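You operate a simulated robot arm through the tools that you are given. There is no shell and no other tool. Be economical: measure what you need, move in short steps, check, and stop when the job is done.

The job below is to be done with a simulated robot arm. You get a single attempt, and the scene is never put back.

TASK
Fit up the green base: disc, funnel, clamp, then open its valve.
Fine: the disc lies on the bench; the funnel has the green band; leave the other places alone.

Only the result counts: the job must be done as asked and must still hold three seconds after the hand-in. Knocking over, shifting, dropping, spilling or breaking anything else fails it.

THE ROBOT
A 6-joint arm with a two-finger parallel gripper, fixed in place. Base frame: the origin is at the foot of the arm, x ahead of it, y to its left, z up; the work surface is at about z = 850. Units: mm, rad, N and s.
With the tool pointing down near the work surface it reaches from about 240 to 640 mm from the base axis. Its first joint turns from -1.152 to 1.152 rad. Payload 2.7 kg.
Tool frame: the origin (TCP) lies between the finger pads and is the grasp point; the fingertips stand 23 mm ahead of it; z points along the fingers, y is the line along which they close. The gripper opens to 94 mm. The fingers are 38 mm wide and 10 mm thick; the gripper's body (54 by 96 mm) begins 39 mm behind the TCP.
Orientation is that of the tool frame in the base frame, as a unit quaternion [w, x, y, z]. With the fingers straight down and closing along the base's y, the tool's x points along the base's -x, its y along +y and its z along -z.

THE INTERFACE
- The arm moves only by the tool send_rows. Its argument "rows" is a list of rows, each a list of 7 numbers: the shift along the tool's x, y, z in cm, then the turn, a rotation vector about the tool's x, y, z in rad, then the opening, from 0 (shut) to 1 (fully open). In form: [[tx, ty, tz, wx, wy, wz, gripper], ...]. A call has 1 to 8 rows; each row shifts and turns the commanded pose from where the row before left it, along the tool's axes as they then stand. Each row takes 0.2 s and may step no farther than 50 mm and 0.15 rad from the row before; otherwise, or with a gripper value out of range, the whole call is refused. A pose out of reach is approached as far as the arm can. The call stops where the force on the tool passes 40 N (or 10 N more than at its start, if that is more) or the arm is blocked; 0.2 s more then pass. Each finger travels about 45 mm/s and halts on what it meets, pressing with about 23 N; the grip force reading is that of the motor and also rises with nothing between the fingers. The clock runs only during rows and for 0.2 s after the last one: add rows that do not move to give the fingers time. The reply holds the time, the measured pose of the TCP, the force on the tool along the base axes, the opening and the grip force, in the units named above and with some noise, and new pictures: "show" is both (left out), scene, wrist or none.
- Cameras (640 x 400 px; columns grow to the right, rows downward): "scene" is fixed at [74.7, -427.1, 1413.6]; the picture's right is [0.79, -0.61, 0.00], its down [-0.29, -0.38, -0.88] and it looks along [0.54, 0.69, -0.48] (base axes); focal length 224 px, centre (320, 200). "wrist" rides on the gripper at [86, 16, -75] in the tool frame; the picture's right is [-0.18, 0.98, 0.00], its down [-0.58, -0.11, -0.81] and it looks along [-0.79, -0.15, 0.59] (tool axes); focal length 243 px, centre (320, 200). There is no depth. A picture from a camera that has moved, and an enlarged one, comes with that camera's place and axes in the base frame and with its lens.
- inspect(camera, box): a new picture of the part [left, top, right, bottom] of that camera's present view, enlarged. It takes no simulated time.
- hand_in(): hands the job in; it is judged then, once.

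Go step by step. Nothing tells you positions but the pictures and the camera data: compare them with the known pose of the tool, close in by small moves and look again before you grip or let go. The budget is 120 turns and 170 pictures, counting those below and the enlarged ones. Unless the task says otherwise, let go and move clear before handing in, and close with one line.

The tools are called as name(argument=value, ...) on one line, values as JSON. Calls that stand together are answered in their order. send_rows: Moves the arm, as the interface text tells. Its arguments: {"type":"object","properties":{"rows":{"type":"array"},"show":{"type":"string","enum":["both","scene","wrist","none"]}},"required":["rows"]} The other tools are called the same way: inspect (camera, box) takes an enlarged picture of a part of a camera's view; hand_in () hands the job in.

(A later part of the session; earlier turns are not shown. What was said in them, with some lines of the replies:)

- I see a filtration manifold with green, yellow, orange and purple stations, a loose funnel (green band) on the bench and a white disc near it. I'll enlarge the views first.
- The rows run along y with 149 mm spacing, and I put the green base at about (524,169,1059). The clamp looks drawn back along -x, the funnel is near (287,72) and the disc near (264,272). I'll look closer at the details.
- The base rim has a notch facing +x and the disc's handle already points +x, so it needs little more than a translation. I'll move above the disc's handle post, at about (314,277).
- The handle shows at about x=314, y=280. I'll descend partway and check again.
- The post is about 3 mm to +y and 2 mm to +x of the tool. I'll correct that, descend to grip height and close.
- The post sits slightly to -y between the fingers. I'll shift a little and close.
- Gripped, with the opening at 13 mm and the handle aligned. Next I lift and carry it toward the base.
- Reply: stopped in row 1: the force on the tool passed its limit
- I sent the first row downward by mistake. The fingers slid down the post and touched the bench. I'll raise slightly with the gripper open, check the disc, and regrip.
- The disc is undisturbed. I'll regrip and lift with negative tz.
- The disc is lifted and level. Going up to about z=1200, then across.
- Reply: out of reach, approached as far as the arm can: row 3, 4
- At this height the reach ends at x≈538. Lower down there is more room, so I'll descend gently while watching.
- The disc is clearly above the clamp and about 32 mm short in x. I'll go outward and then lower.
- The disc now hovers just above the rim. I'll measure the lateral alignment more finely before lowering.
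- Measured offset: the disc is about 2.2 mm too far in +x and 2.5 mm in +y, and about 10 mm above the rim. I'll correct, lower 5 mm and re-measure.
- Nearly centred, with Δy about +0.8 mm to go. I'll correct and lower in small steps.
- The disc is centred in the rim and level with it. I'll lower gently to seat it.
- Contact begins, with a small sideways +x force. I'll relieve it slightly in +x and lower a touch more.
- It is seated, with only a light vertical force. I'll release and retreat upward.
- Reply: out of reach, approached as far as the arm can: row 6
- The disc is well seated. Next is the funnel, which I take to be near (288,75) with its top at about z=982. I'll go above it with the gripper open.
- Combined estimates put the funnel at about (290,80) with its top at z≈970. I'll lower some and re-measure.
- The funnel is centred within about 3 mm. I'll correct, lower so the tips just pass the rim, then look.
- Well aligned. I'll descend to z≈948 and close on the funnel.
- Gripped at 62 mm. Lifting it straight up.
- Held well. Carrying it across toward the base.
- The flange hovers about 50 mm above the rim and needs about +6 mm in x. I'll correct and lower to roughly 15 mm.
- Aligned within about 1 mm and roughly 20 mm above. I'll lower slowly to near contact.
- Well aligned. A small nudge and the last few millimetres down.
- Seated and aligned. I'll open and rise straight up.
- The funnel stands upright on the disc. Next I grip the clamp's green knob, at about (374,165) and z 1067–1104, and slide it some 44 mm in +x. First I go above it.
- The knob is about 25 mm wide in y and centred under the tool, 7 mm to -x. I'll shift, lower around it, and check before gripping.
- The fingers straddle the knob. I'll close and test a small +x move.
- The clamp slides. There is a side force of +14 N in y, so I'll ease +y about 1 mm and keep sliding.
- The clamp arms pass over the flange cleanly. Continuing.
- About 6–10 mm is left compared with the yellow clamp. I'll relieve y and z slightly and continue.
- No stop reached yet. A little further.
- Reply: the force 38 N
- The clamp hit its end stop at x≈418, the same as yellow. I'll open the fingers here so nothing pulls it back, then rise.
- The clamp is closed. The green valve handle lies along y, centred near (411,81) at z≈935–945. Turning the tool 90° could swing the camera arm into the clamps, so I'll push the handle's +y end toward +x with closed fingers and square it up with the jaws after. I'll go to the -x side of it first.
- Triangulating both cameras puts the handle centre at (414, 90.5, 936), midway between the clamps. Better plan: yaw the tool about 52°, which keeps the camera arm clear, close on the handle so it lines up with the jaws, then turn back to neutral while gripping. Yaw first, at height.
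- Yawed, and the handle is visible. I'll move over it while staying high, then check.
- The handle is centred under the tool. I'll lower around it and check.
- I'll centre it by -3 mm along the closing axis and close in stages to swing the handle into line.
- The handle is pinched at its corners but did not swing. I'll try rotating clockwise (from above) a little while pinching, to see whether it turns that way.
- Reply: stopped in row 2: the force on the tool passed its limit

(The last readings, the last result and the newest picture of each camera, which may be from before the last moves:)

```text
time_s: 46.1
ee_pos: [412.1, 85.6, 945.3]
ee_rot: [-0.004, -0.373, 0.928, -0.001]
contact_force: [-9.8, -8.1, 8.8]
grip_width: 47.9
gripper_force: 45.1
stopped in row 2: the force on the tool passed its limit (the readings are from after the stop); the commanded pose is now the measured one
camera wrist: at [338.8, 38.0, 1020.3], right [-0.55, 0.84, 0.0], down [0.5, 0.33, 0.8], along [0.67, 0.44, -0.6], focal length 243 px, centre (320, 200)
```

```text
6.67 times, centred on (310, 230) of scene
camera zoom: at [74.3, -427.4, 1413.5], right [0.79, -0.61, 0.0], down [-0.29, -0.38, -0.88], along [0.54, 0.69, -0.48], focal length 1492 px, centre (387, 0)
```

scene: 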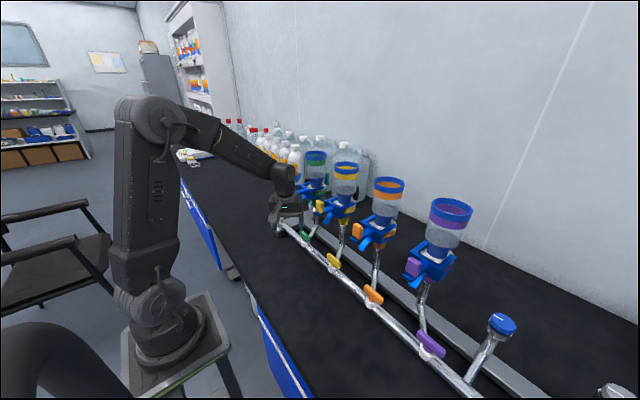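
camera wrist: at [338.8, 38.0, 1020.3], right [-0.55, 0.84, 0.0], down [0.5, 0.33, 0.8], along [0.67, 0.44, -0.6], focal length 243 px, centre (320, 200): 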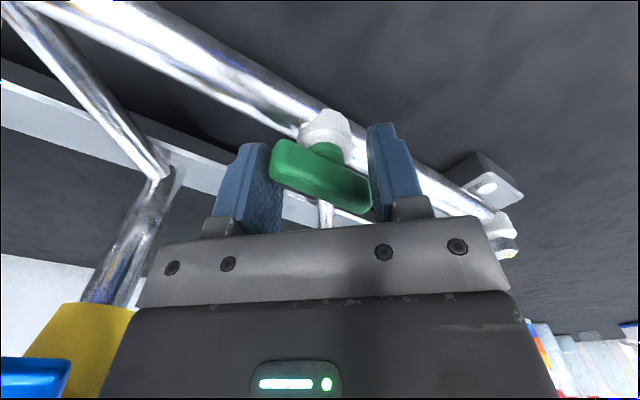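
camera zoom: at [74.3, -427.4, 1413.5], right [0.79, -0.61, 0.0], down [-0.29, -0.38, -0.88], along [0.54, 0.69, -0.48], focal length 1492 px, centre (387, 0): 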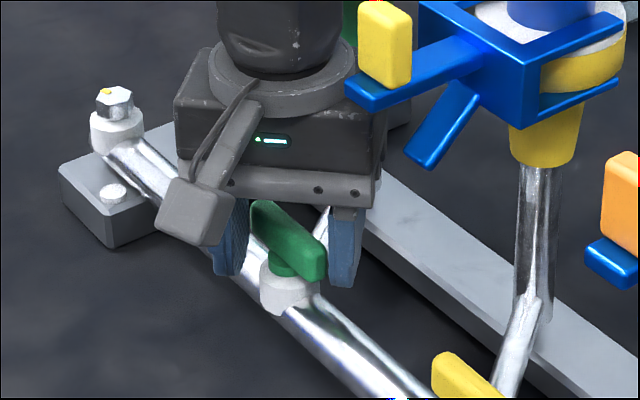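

The handle would not move clockwise and the jaws were forced apart, so it must open counter-clockwise. I'll open, rise, and yaw to the mirrored side.

send_rows(rows=[[0, 0, 0, 0, 0, 0, 0.6], [0, 0, 0, 0, 0, 0, 0.8], [0, 0, -2, 0, 0, 0, 0.8], [0, 0, -3, 0, 0, 0, 0.8], [0, 0, 0, 0, 0, 0.15, 0.8], [0, 0, 0, 0, 0, 0.15, 0.8], [0, 0, 0, 0, 0, 0.15, 0.8], [0, 0, 0, 0, 0, 0.15, 0.8]], show="none")

send_rows(rows=[[0, 0, 0, 0, 0, 0.15, 0.8], [0, 0, 0, 0, 0, 0.15, 0.8], [0, 0, 0, 0, 0, 0.15, 0.8], [0, 0, 0, 0, 0, 0.15, 0.8], [0, 0, 0, 0, 0, 0.15, 0.8], [0, 0, 0, 0, 0, 0.15, 0.8], [0, 0, 0, 0, 0, 0.07, 0.8], [0, 0, 0, 0, 0, 0, 0.8]], show="both")

inspect(camera="scene", box=[260, 150, 370, 260])

```text
time_s: 48.0
ee_pos: [414.0, 85.1, 995.2]
ee_rot: [-0.003, -0.077, 0.997, 0.0]
contact_force: [0.0, -0.7, -0.4]
grip_width: 75.3
gripper_force: 0.0
```

```text
time_s: 49.8
ee_pos: [412.6, 84.6, 994.5]
ee_rot: [-0.002, 0.397, 0.918, -0.003]
contact_force: [0.0, 0.4, 0.6]
grip_width: 75.2
gripper_force: 0.1
camera wrist: at [366.4, 160.7, 1069.0], right [0.84, 0.54, -0.01], down [0.32, -0.5, 0.81], along [0.43, -0.68, -0.59], focal length 243 px, centre (320, 200)
```

scene: 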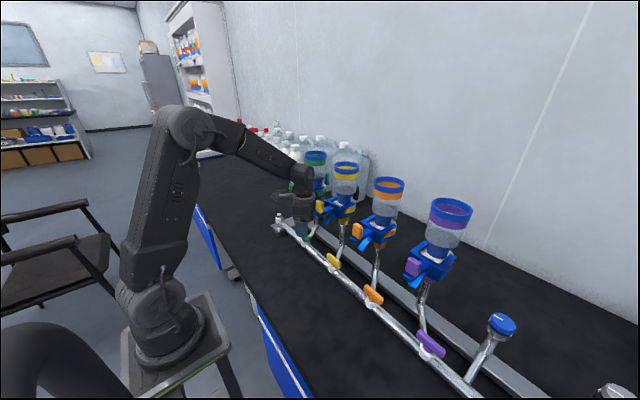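
wrist: 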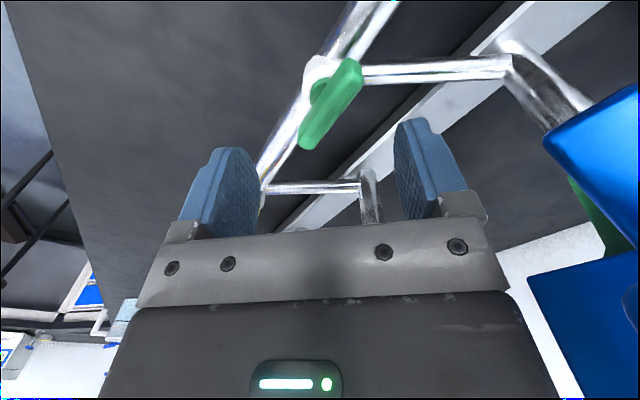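

```text
3.64 times, centred on (315, 205) of scene
camera zoom: at [74.7, -427.1, 1413.6], right [0.79, -0.61, 0.0], down [-0.29, -0.38, -0.88], along [0.54, 0.69, -0.48], focal length 814 px, centre (338, 182)
```

zoom: 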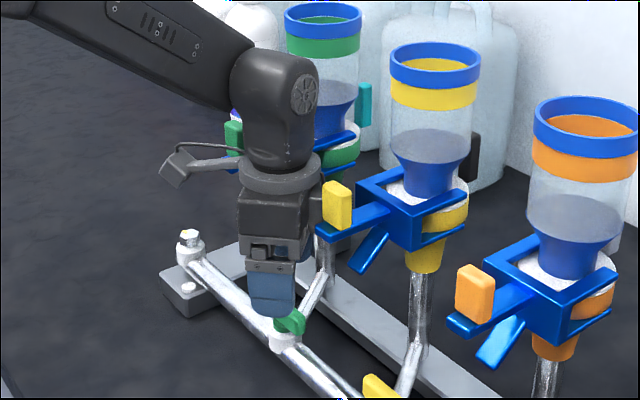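

Now mirrored. I'll centre the handle (tool x +3 mm, tool y +4.5 mm), lower around it and look.

send_rows(rows=[[0.3, 0.45, 2.5, 0, 0, 0, 0.8], [0, 0, 2.3, 0, 0, 0, 0.8], [0, 0, 0, 0, 0, 0, 0.8]], show="wrist")

inspect(camera="scene", box=[270, 180, 350, 260])

```text
time_s: 50.5
ee_pos: [412.5, 91.7, 947.0]
ee_rot: [-0.002, 0.397, 0.918, -0.002]
contact_force: [-0.3, 0.5, 0.3]
grip_width: 75.2
gripper_force: 0.0
camera wrist: at [366.3, 166.6, 1021.2], right [0.84, 0.54, -0.01], down [0.32, -0.5, 0.81], along [0.43, -0.68, -0.59], focal length 243 px, centre (320, 200)
```

wrist: 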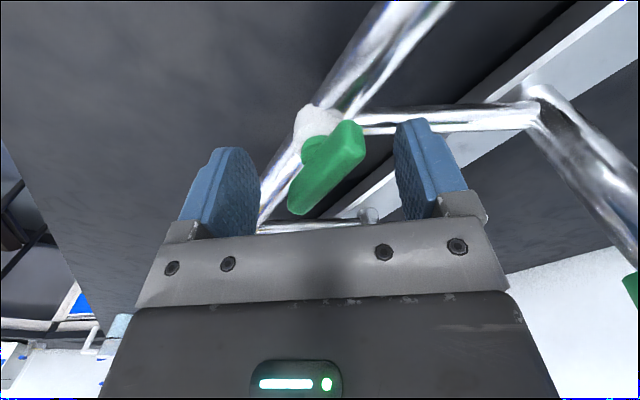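

```text
5.00 times, centred on (310, 220) of scene
camera zoom: at [74.7, -427.1, 1413.6], right [0.79, -0.61, 0.0], down [-0.29, -0.38, -0.88], along [0.54, 0.69, -0.48], focal length 1119 px, centre (370, 100)
```

zoom: 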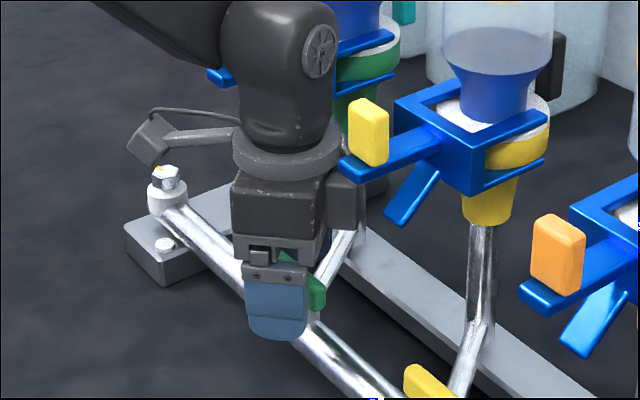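

Centred. Closing in stages to swing it.

send_rows(rows=[[0, 0.2, 0.1, 0, 0, 0, 0.6], [0, 0, 0, 0, 0, 0, 0.4], [0, 0, 0, 0, 0, 0, 0.25], [0, 0, 0, 0, 0, 0, 0.15], [0, 0, 0, 0, 0, 0, 0.1], [0, 0, 0, 0, 0, 0, 0.1]], show="wrist")

inspect(camera="scene", box=[270, 180, 350, 260])

```text
time_s: 52.0
ee_pos: [413.7, 91.4, 945.3]
ee_rot: [-0.003, 0.397, 0.918, -0.003]
contact_force: [-11.6, -20.4, 4.9]
grip_width: 21.6
gripper_force: 45.1
camera wrist: at [367.4, 166.5, 1020.1], right [0.84, 0.54, -0.01], down [0.33, -0.5, 0.81], along [0.43, -0.68, -0.59], focal length 243 px, centre (320, 200)
```

wrist: 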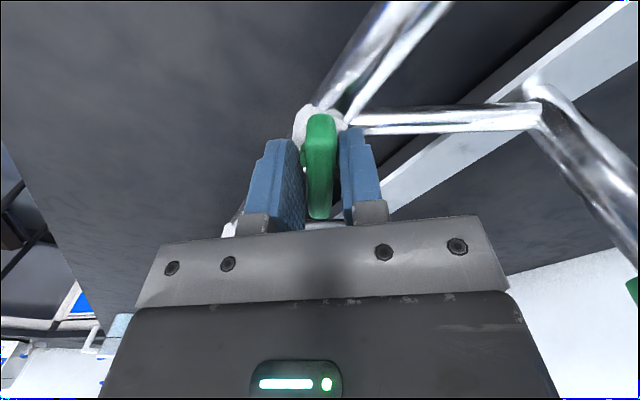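

```text
5.00 times, centred on (310, 220) of scene
camera zoom: at [74.3, -427.7, 1413.4], right [0.79, -0.61, 0.0], down [-0.29, -0.38, -0.88], along [0.54, 0.69, -0.48], focal length 1119 px, centre (370, 100)
```

zoom: 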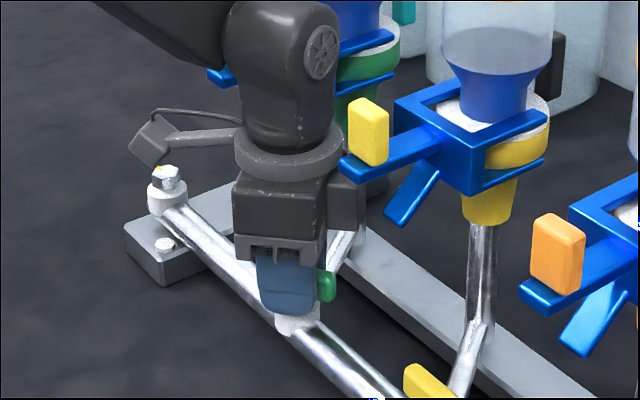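

The handle swung counter-clockwise into the jaws, so that is the right direction. I'll relieve the offset and turn the tool back toward neutral while gripping.

send_rows(rows=[[0, -0.15, 0, 0, 0, 0, 0.1], [0, 0, 0, 0, 0, -0.1, 0.1], [0, 0, 0, 0, 0, -0.1, 0.1], [0, 0, 0, 0, 0, 0, 0.1]], show="none")

```text
time_s: 53.0
ee_pos: [413.5, 90.7, 946.1]
ee_rot: [-0.003, 0.302, 0.953, -0.002]
contact_force: [-13.0, -14.4, 0.0]
grip_width: 21.6
gripper_force: 45.6
```

send_rows(rows=[[0, -0.2, 0, 0, 0, -0.1, 0.1], [0, 0, 0, 0, 0, -0.1, 0.1], [0, 0, 0, 0, 0, 0, 0.1]], show="wrist")

inspect(camera="scene", box=[270, 180, 350, 260])

```text
time_s: 53.8
ee_pos: [413.8, 90.6, 945.4]
ee_rot: [-0.002, 0.205, 0.979, -0.001]
contact_force: [-3.4, -2.0, -4.7]
grip_width: 21.5
gripper_force: 44.7
camera wrist: at [341.3, 141.1, 1020.3], right [0.56, 0.83, 0.0], down [0.49, -0.33, 0.8], along [0.66, -0.45, -0.59], focal length 243 px, centre (320, 200)
```

wrist: 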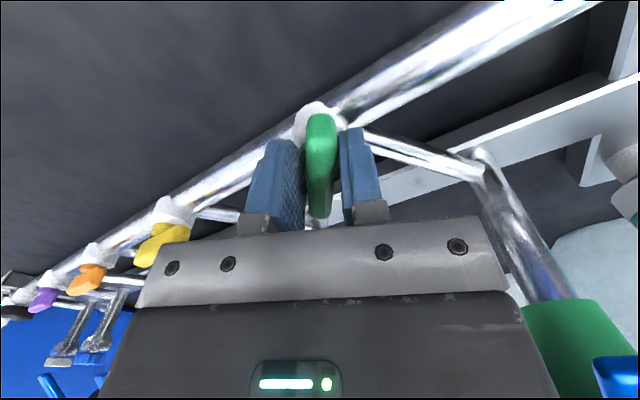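

```text
5.00 times, centred on (310, 220) of scene
camera zoom: at [74.6, -427.2, 1413.6], right [0.79, -0.61, 0.0], down [-0.29, -0.38, -0.88], along [0.54, 0.69, -0.48], focal length 1119 px, centre (370, 100)
```

zoom: 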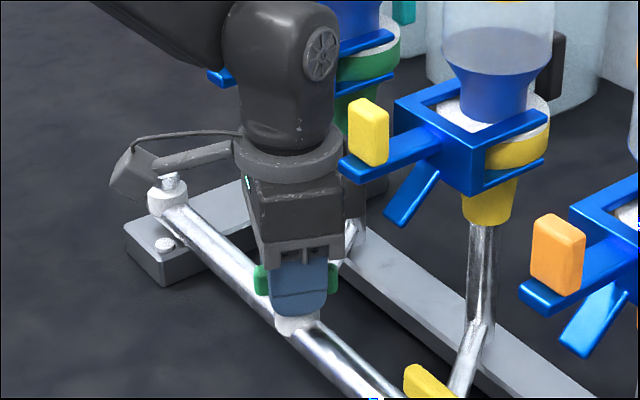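

Turning freely. Continuing to neutral.

send_rows(rows=[[0, 0, 0, 0, 0, -0.1, 0.1], [0, 0, 0, 0, 0, -0.1, 0.1], [0, 0, 0, 0, 0, -0.1, 0.1], [0, 0, 0, 0, 0, -0.1, 0.1], [0, 0, 0, 0, 0, 0, 0.1]], show="wrist")

inspect(camera="wrist", box=[260, 80, 400, 240])

```text
time_s: 55.0
ee_pos: [412.8, 89.4, 946.2]
ee_rot: [-0.002, 0.006, 1.0, -0.001]
contact_force: [5.4, 5.4, -21.6]
grip_width: 21.6
gripper_force: 44.9
camera wrist: at [327.6, 108.2, 1020.4], right [0.2, 0.98, 0.0], down [0.58, -0.12, 0.8], along [0.79, -0.16, -0.59], focal length 243 px, centre (320, 200)
```

wrist: 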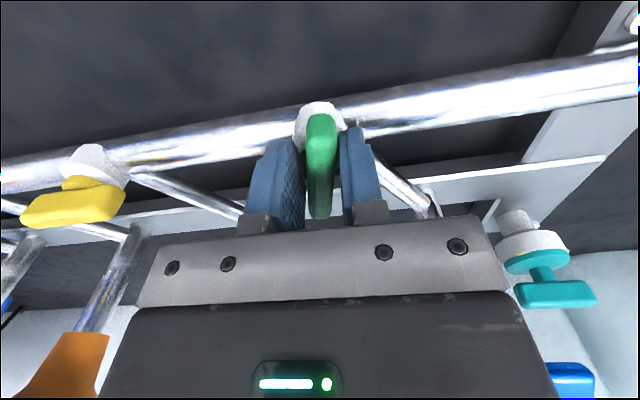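

```text
2.50 times, centred on (330, 160) of wrist
camera zoom: at [327.6, 108.2, 1020.4], right [0.2, 0.98, 0.0], down [0.58, -0.12, 0.8], along [0.79, -0.16, -0.59], focal length 606 px, centre (295, 300)
```

zoom: 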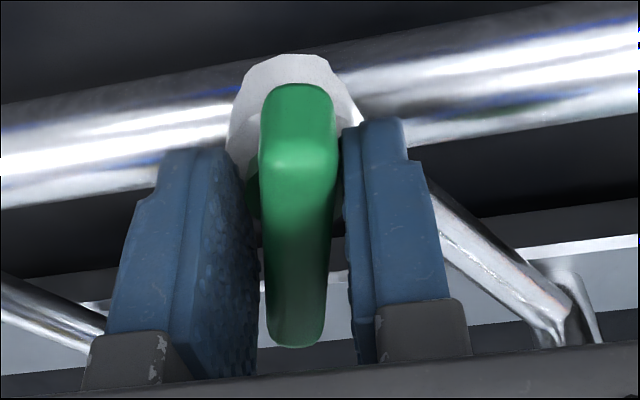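

The handle is now along x, but the fingers seem to be on the round stem (21.6 mm). I'll open, rise 7 mm, regrip on the bar itself to square it, and check.

send_rows(rows=[[0, 0, 0, 0, 0, 0, 0.4], [0, 0, 0, 0, 0, 0, 0.5], [0, 0, -0.7, 0, 0, 0, 0.5], [0, 0, 0, 0, 0, 0, 0.2], [0, 0, 0, 0, 0, 0, 0], [0, 0, 0, 0, 0, 0, 0], [0, 0, 0, 0, 0, 0, 0]], show="wrist")

```text
time_s: 56.5
ee_pos: [413.2, 89.9, 952.9]
ee_rot: [-0.003, 0.008, 1.0, -0.002]
contact_force: [-4.9, 9.1, 5.4]
grip_width: 13.0
gripper_force: 45.4
camera wrist: at [327.0, 108.4, 1027.8], right [0.2, 0.98, 0.0], down [0.58, -0.12, 0.8], along [0.79, -0.16, -0.6], focal length 243 px, centre (320, 200)
```

wrist: 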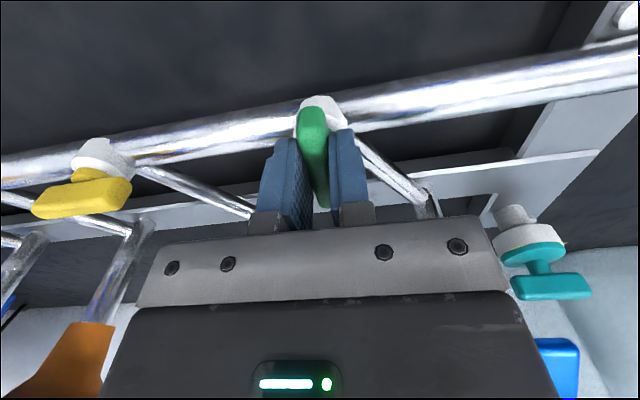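

The bar is now gripped flush at 13 mm, along x. A small further turn will tell whether it is at its stop.

send_rows(rows=[[0, 0, 0, 0, 0, -0.08, 0], [0, 0, 0, 0, 0, 0, 0]], show="wrist")

```text
time_s: 57.1
ee_pos: [412.5, 89.1, 952.7]
ee_rot: [-0.003, -0.03, 1.0, 0.0]
contact_force: [-1.5, 8.0, 4.0]
grip_width: 15.0
gripper_force: 44.8
camera wrist: at [326.2, 101.6, 1027.7], right [0.12, 0.99, 0.0], down [0.59, -0.07, 0.8], along [0.8, -0.1, -0.6], focal length 243 px, centre (320, 200)
```

wrist: 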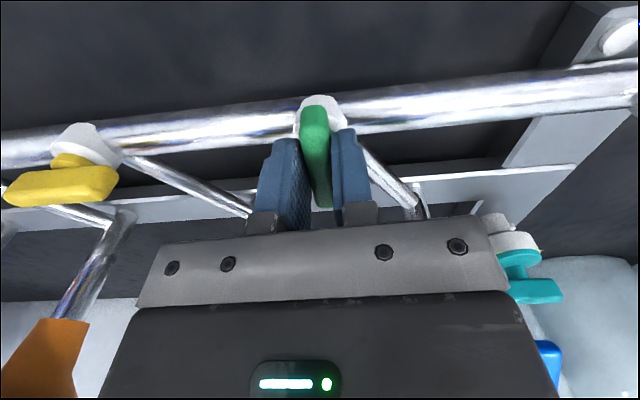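

The jaws were pushed apart (13→15 mm) while the handle stayed put, so it is at the open stop. I'll turn back, release and rise straight up between the clamps.

send_rows(rows=[[0, 0, 0, 0, 0, 0.06, 0.1], [0, 0, 0, 0, 0, 0, 0.4], [0, 0, 0, 0, 0, 0, 0.4], [0, 0, -3, 0, 0, 0, 0.4], [0, 0, -3, 0, 0, 0, 0.4], [3, 0, -3, 0, 0, 0, 0.4], [4, 0, -2, 0, 0, 0, 0.4], [4, 0, -2, 0, 0, 0, 0.4]], show="both")

inspect(camera="scene", box=[270, 140, 390, 270])

inspect(camera="wrist", box=[200, 0, 480, 220])

```text
time_s: 59.0
ee_pos: [303.3, 86.7, 1082.8]
ee_rot: [-0.002, -0.003, 1.0, -0.001]
contact_force: [-0.3, -0.5, 0.7]
grip_width: 37.5
gripper_force: 0.1
camera wrist: at [216.8, 103.9, 1158.3], right [0.18, 0.98, 0.0], down [0.59, -0.1, 0.8], along [0.79, -0.15, -0.6], focal length 243 px, centre (320, 200)
```

scene: 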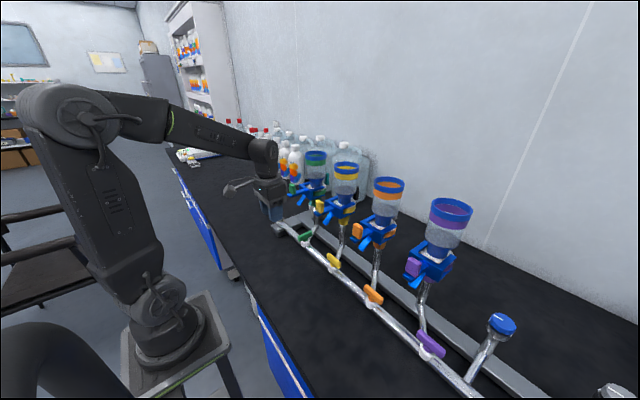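
wrist: 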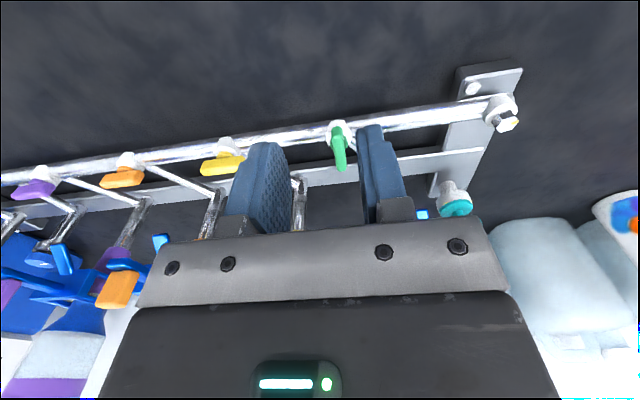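

```text
3.08 times, centred on (330, 205) of scene
camera zoom: at [74.7, -427.1, 1413.6], right [0.79, -0.61, 0.0], down [-0.29, -0.38, -0.88], along [0.54, 0.69, -0.48], focal length 689 px, centre (289, 185)
```

zoom: 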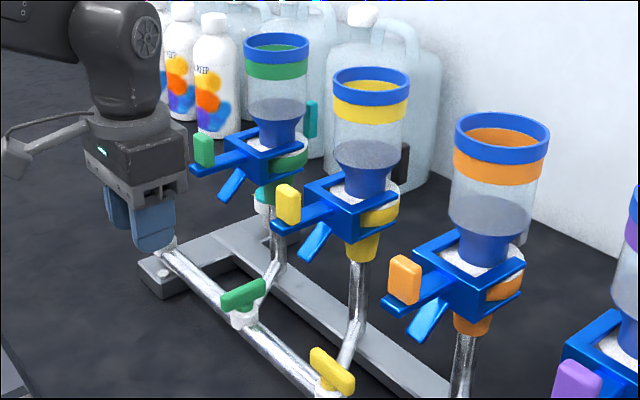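

```text
1.82 times, centred on (340, 110) of wrist
camera zoom: at [216.8, 103.9, 1158.3], right [0.18, 0.98, 0.0], down [0.59, -0.1, 0.8], along [0.79, -0.15, -0.6], focal length 441 px, centre (284, 364)
```

zoom: 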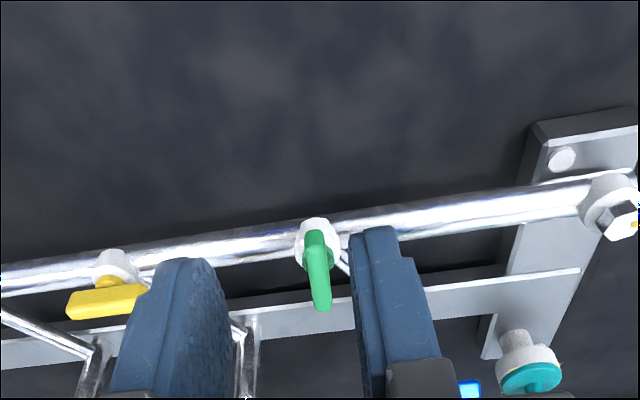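

The valve is open and everything else stands as before. One last close look at the clamp seating before handing in.

inspect(camera="scene", box=[280, 145, 360, 215])

```text
5.71 times, centred on (320, 180) of scene
camera zoom: at [74.7, -427.1, 1413.6], right [0.79, -0.61, 0.0], down [-0.29, -0.38, -0.88], along [0.54, 0.69, -0.48], focal length 1279 px, centre (320, 314)
```

zoom: 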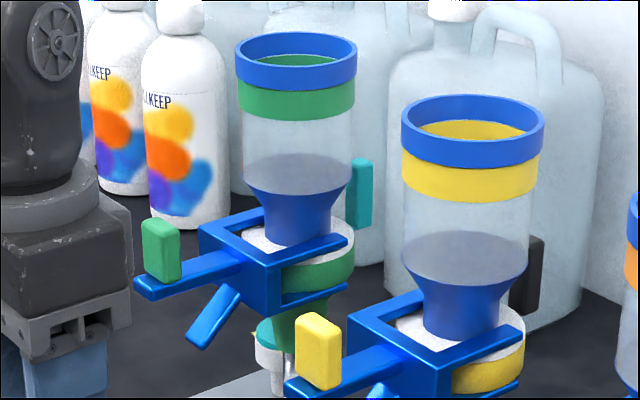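

The green knob sits at x≈418.7 and the yellow one at x≈418.5, so the clamp is fully home. The gripper is clear, so I'm handing in.

hand_in()

```text
The job is handed in.
```

The green base is fitted with its disc, funnel and closed clamp, its valve is turned to the open stop, and the other places were left alone.
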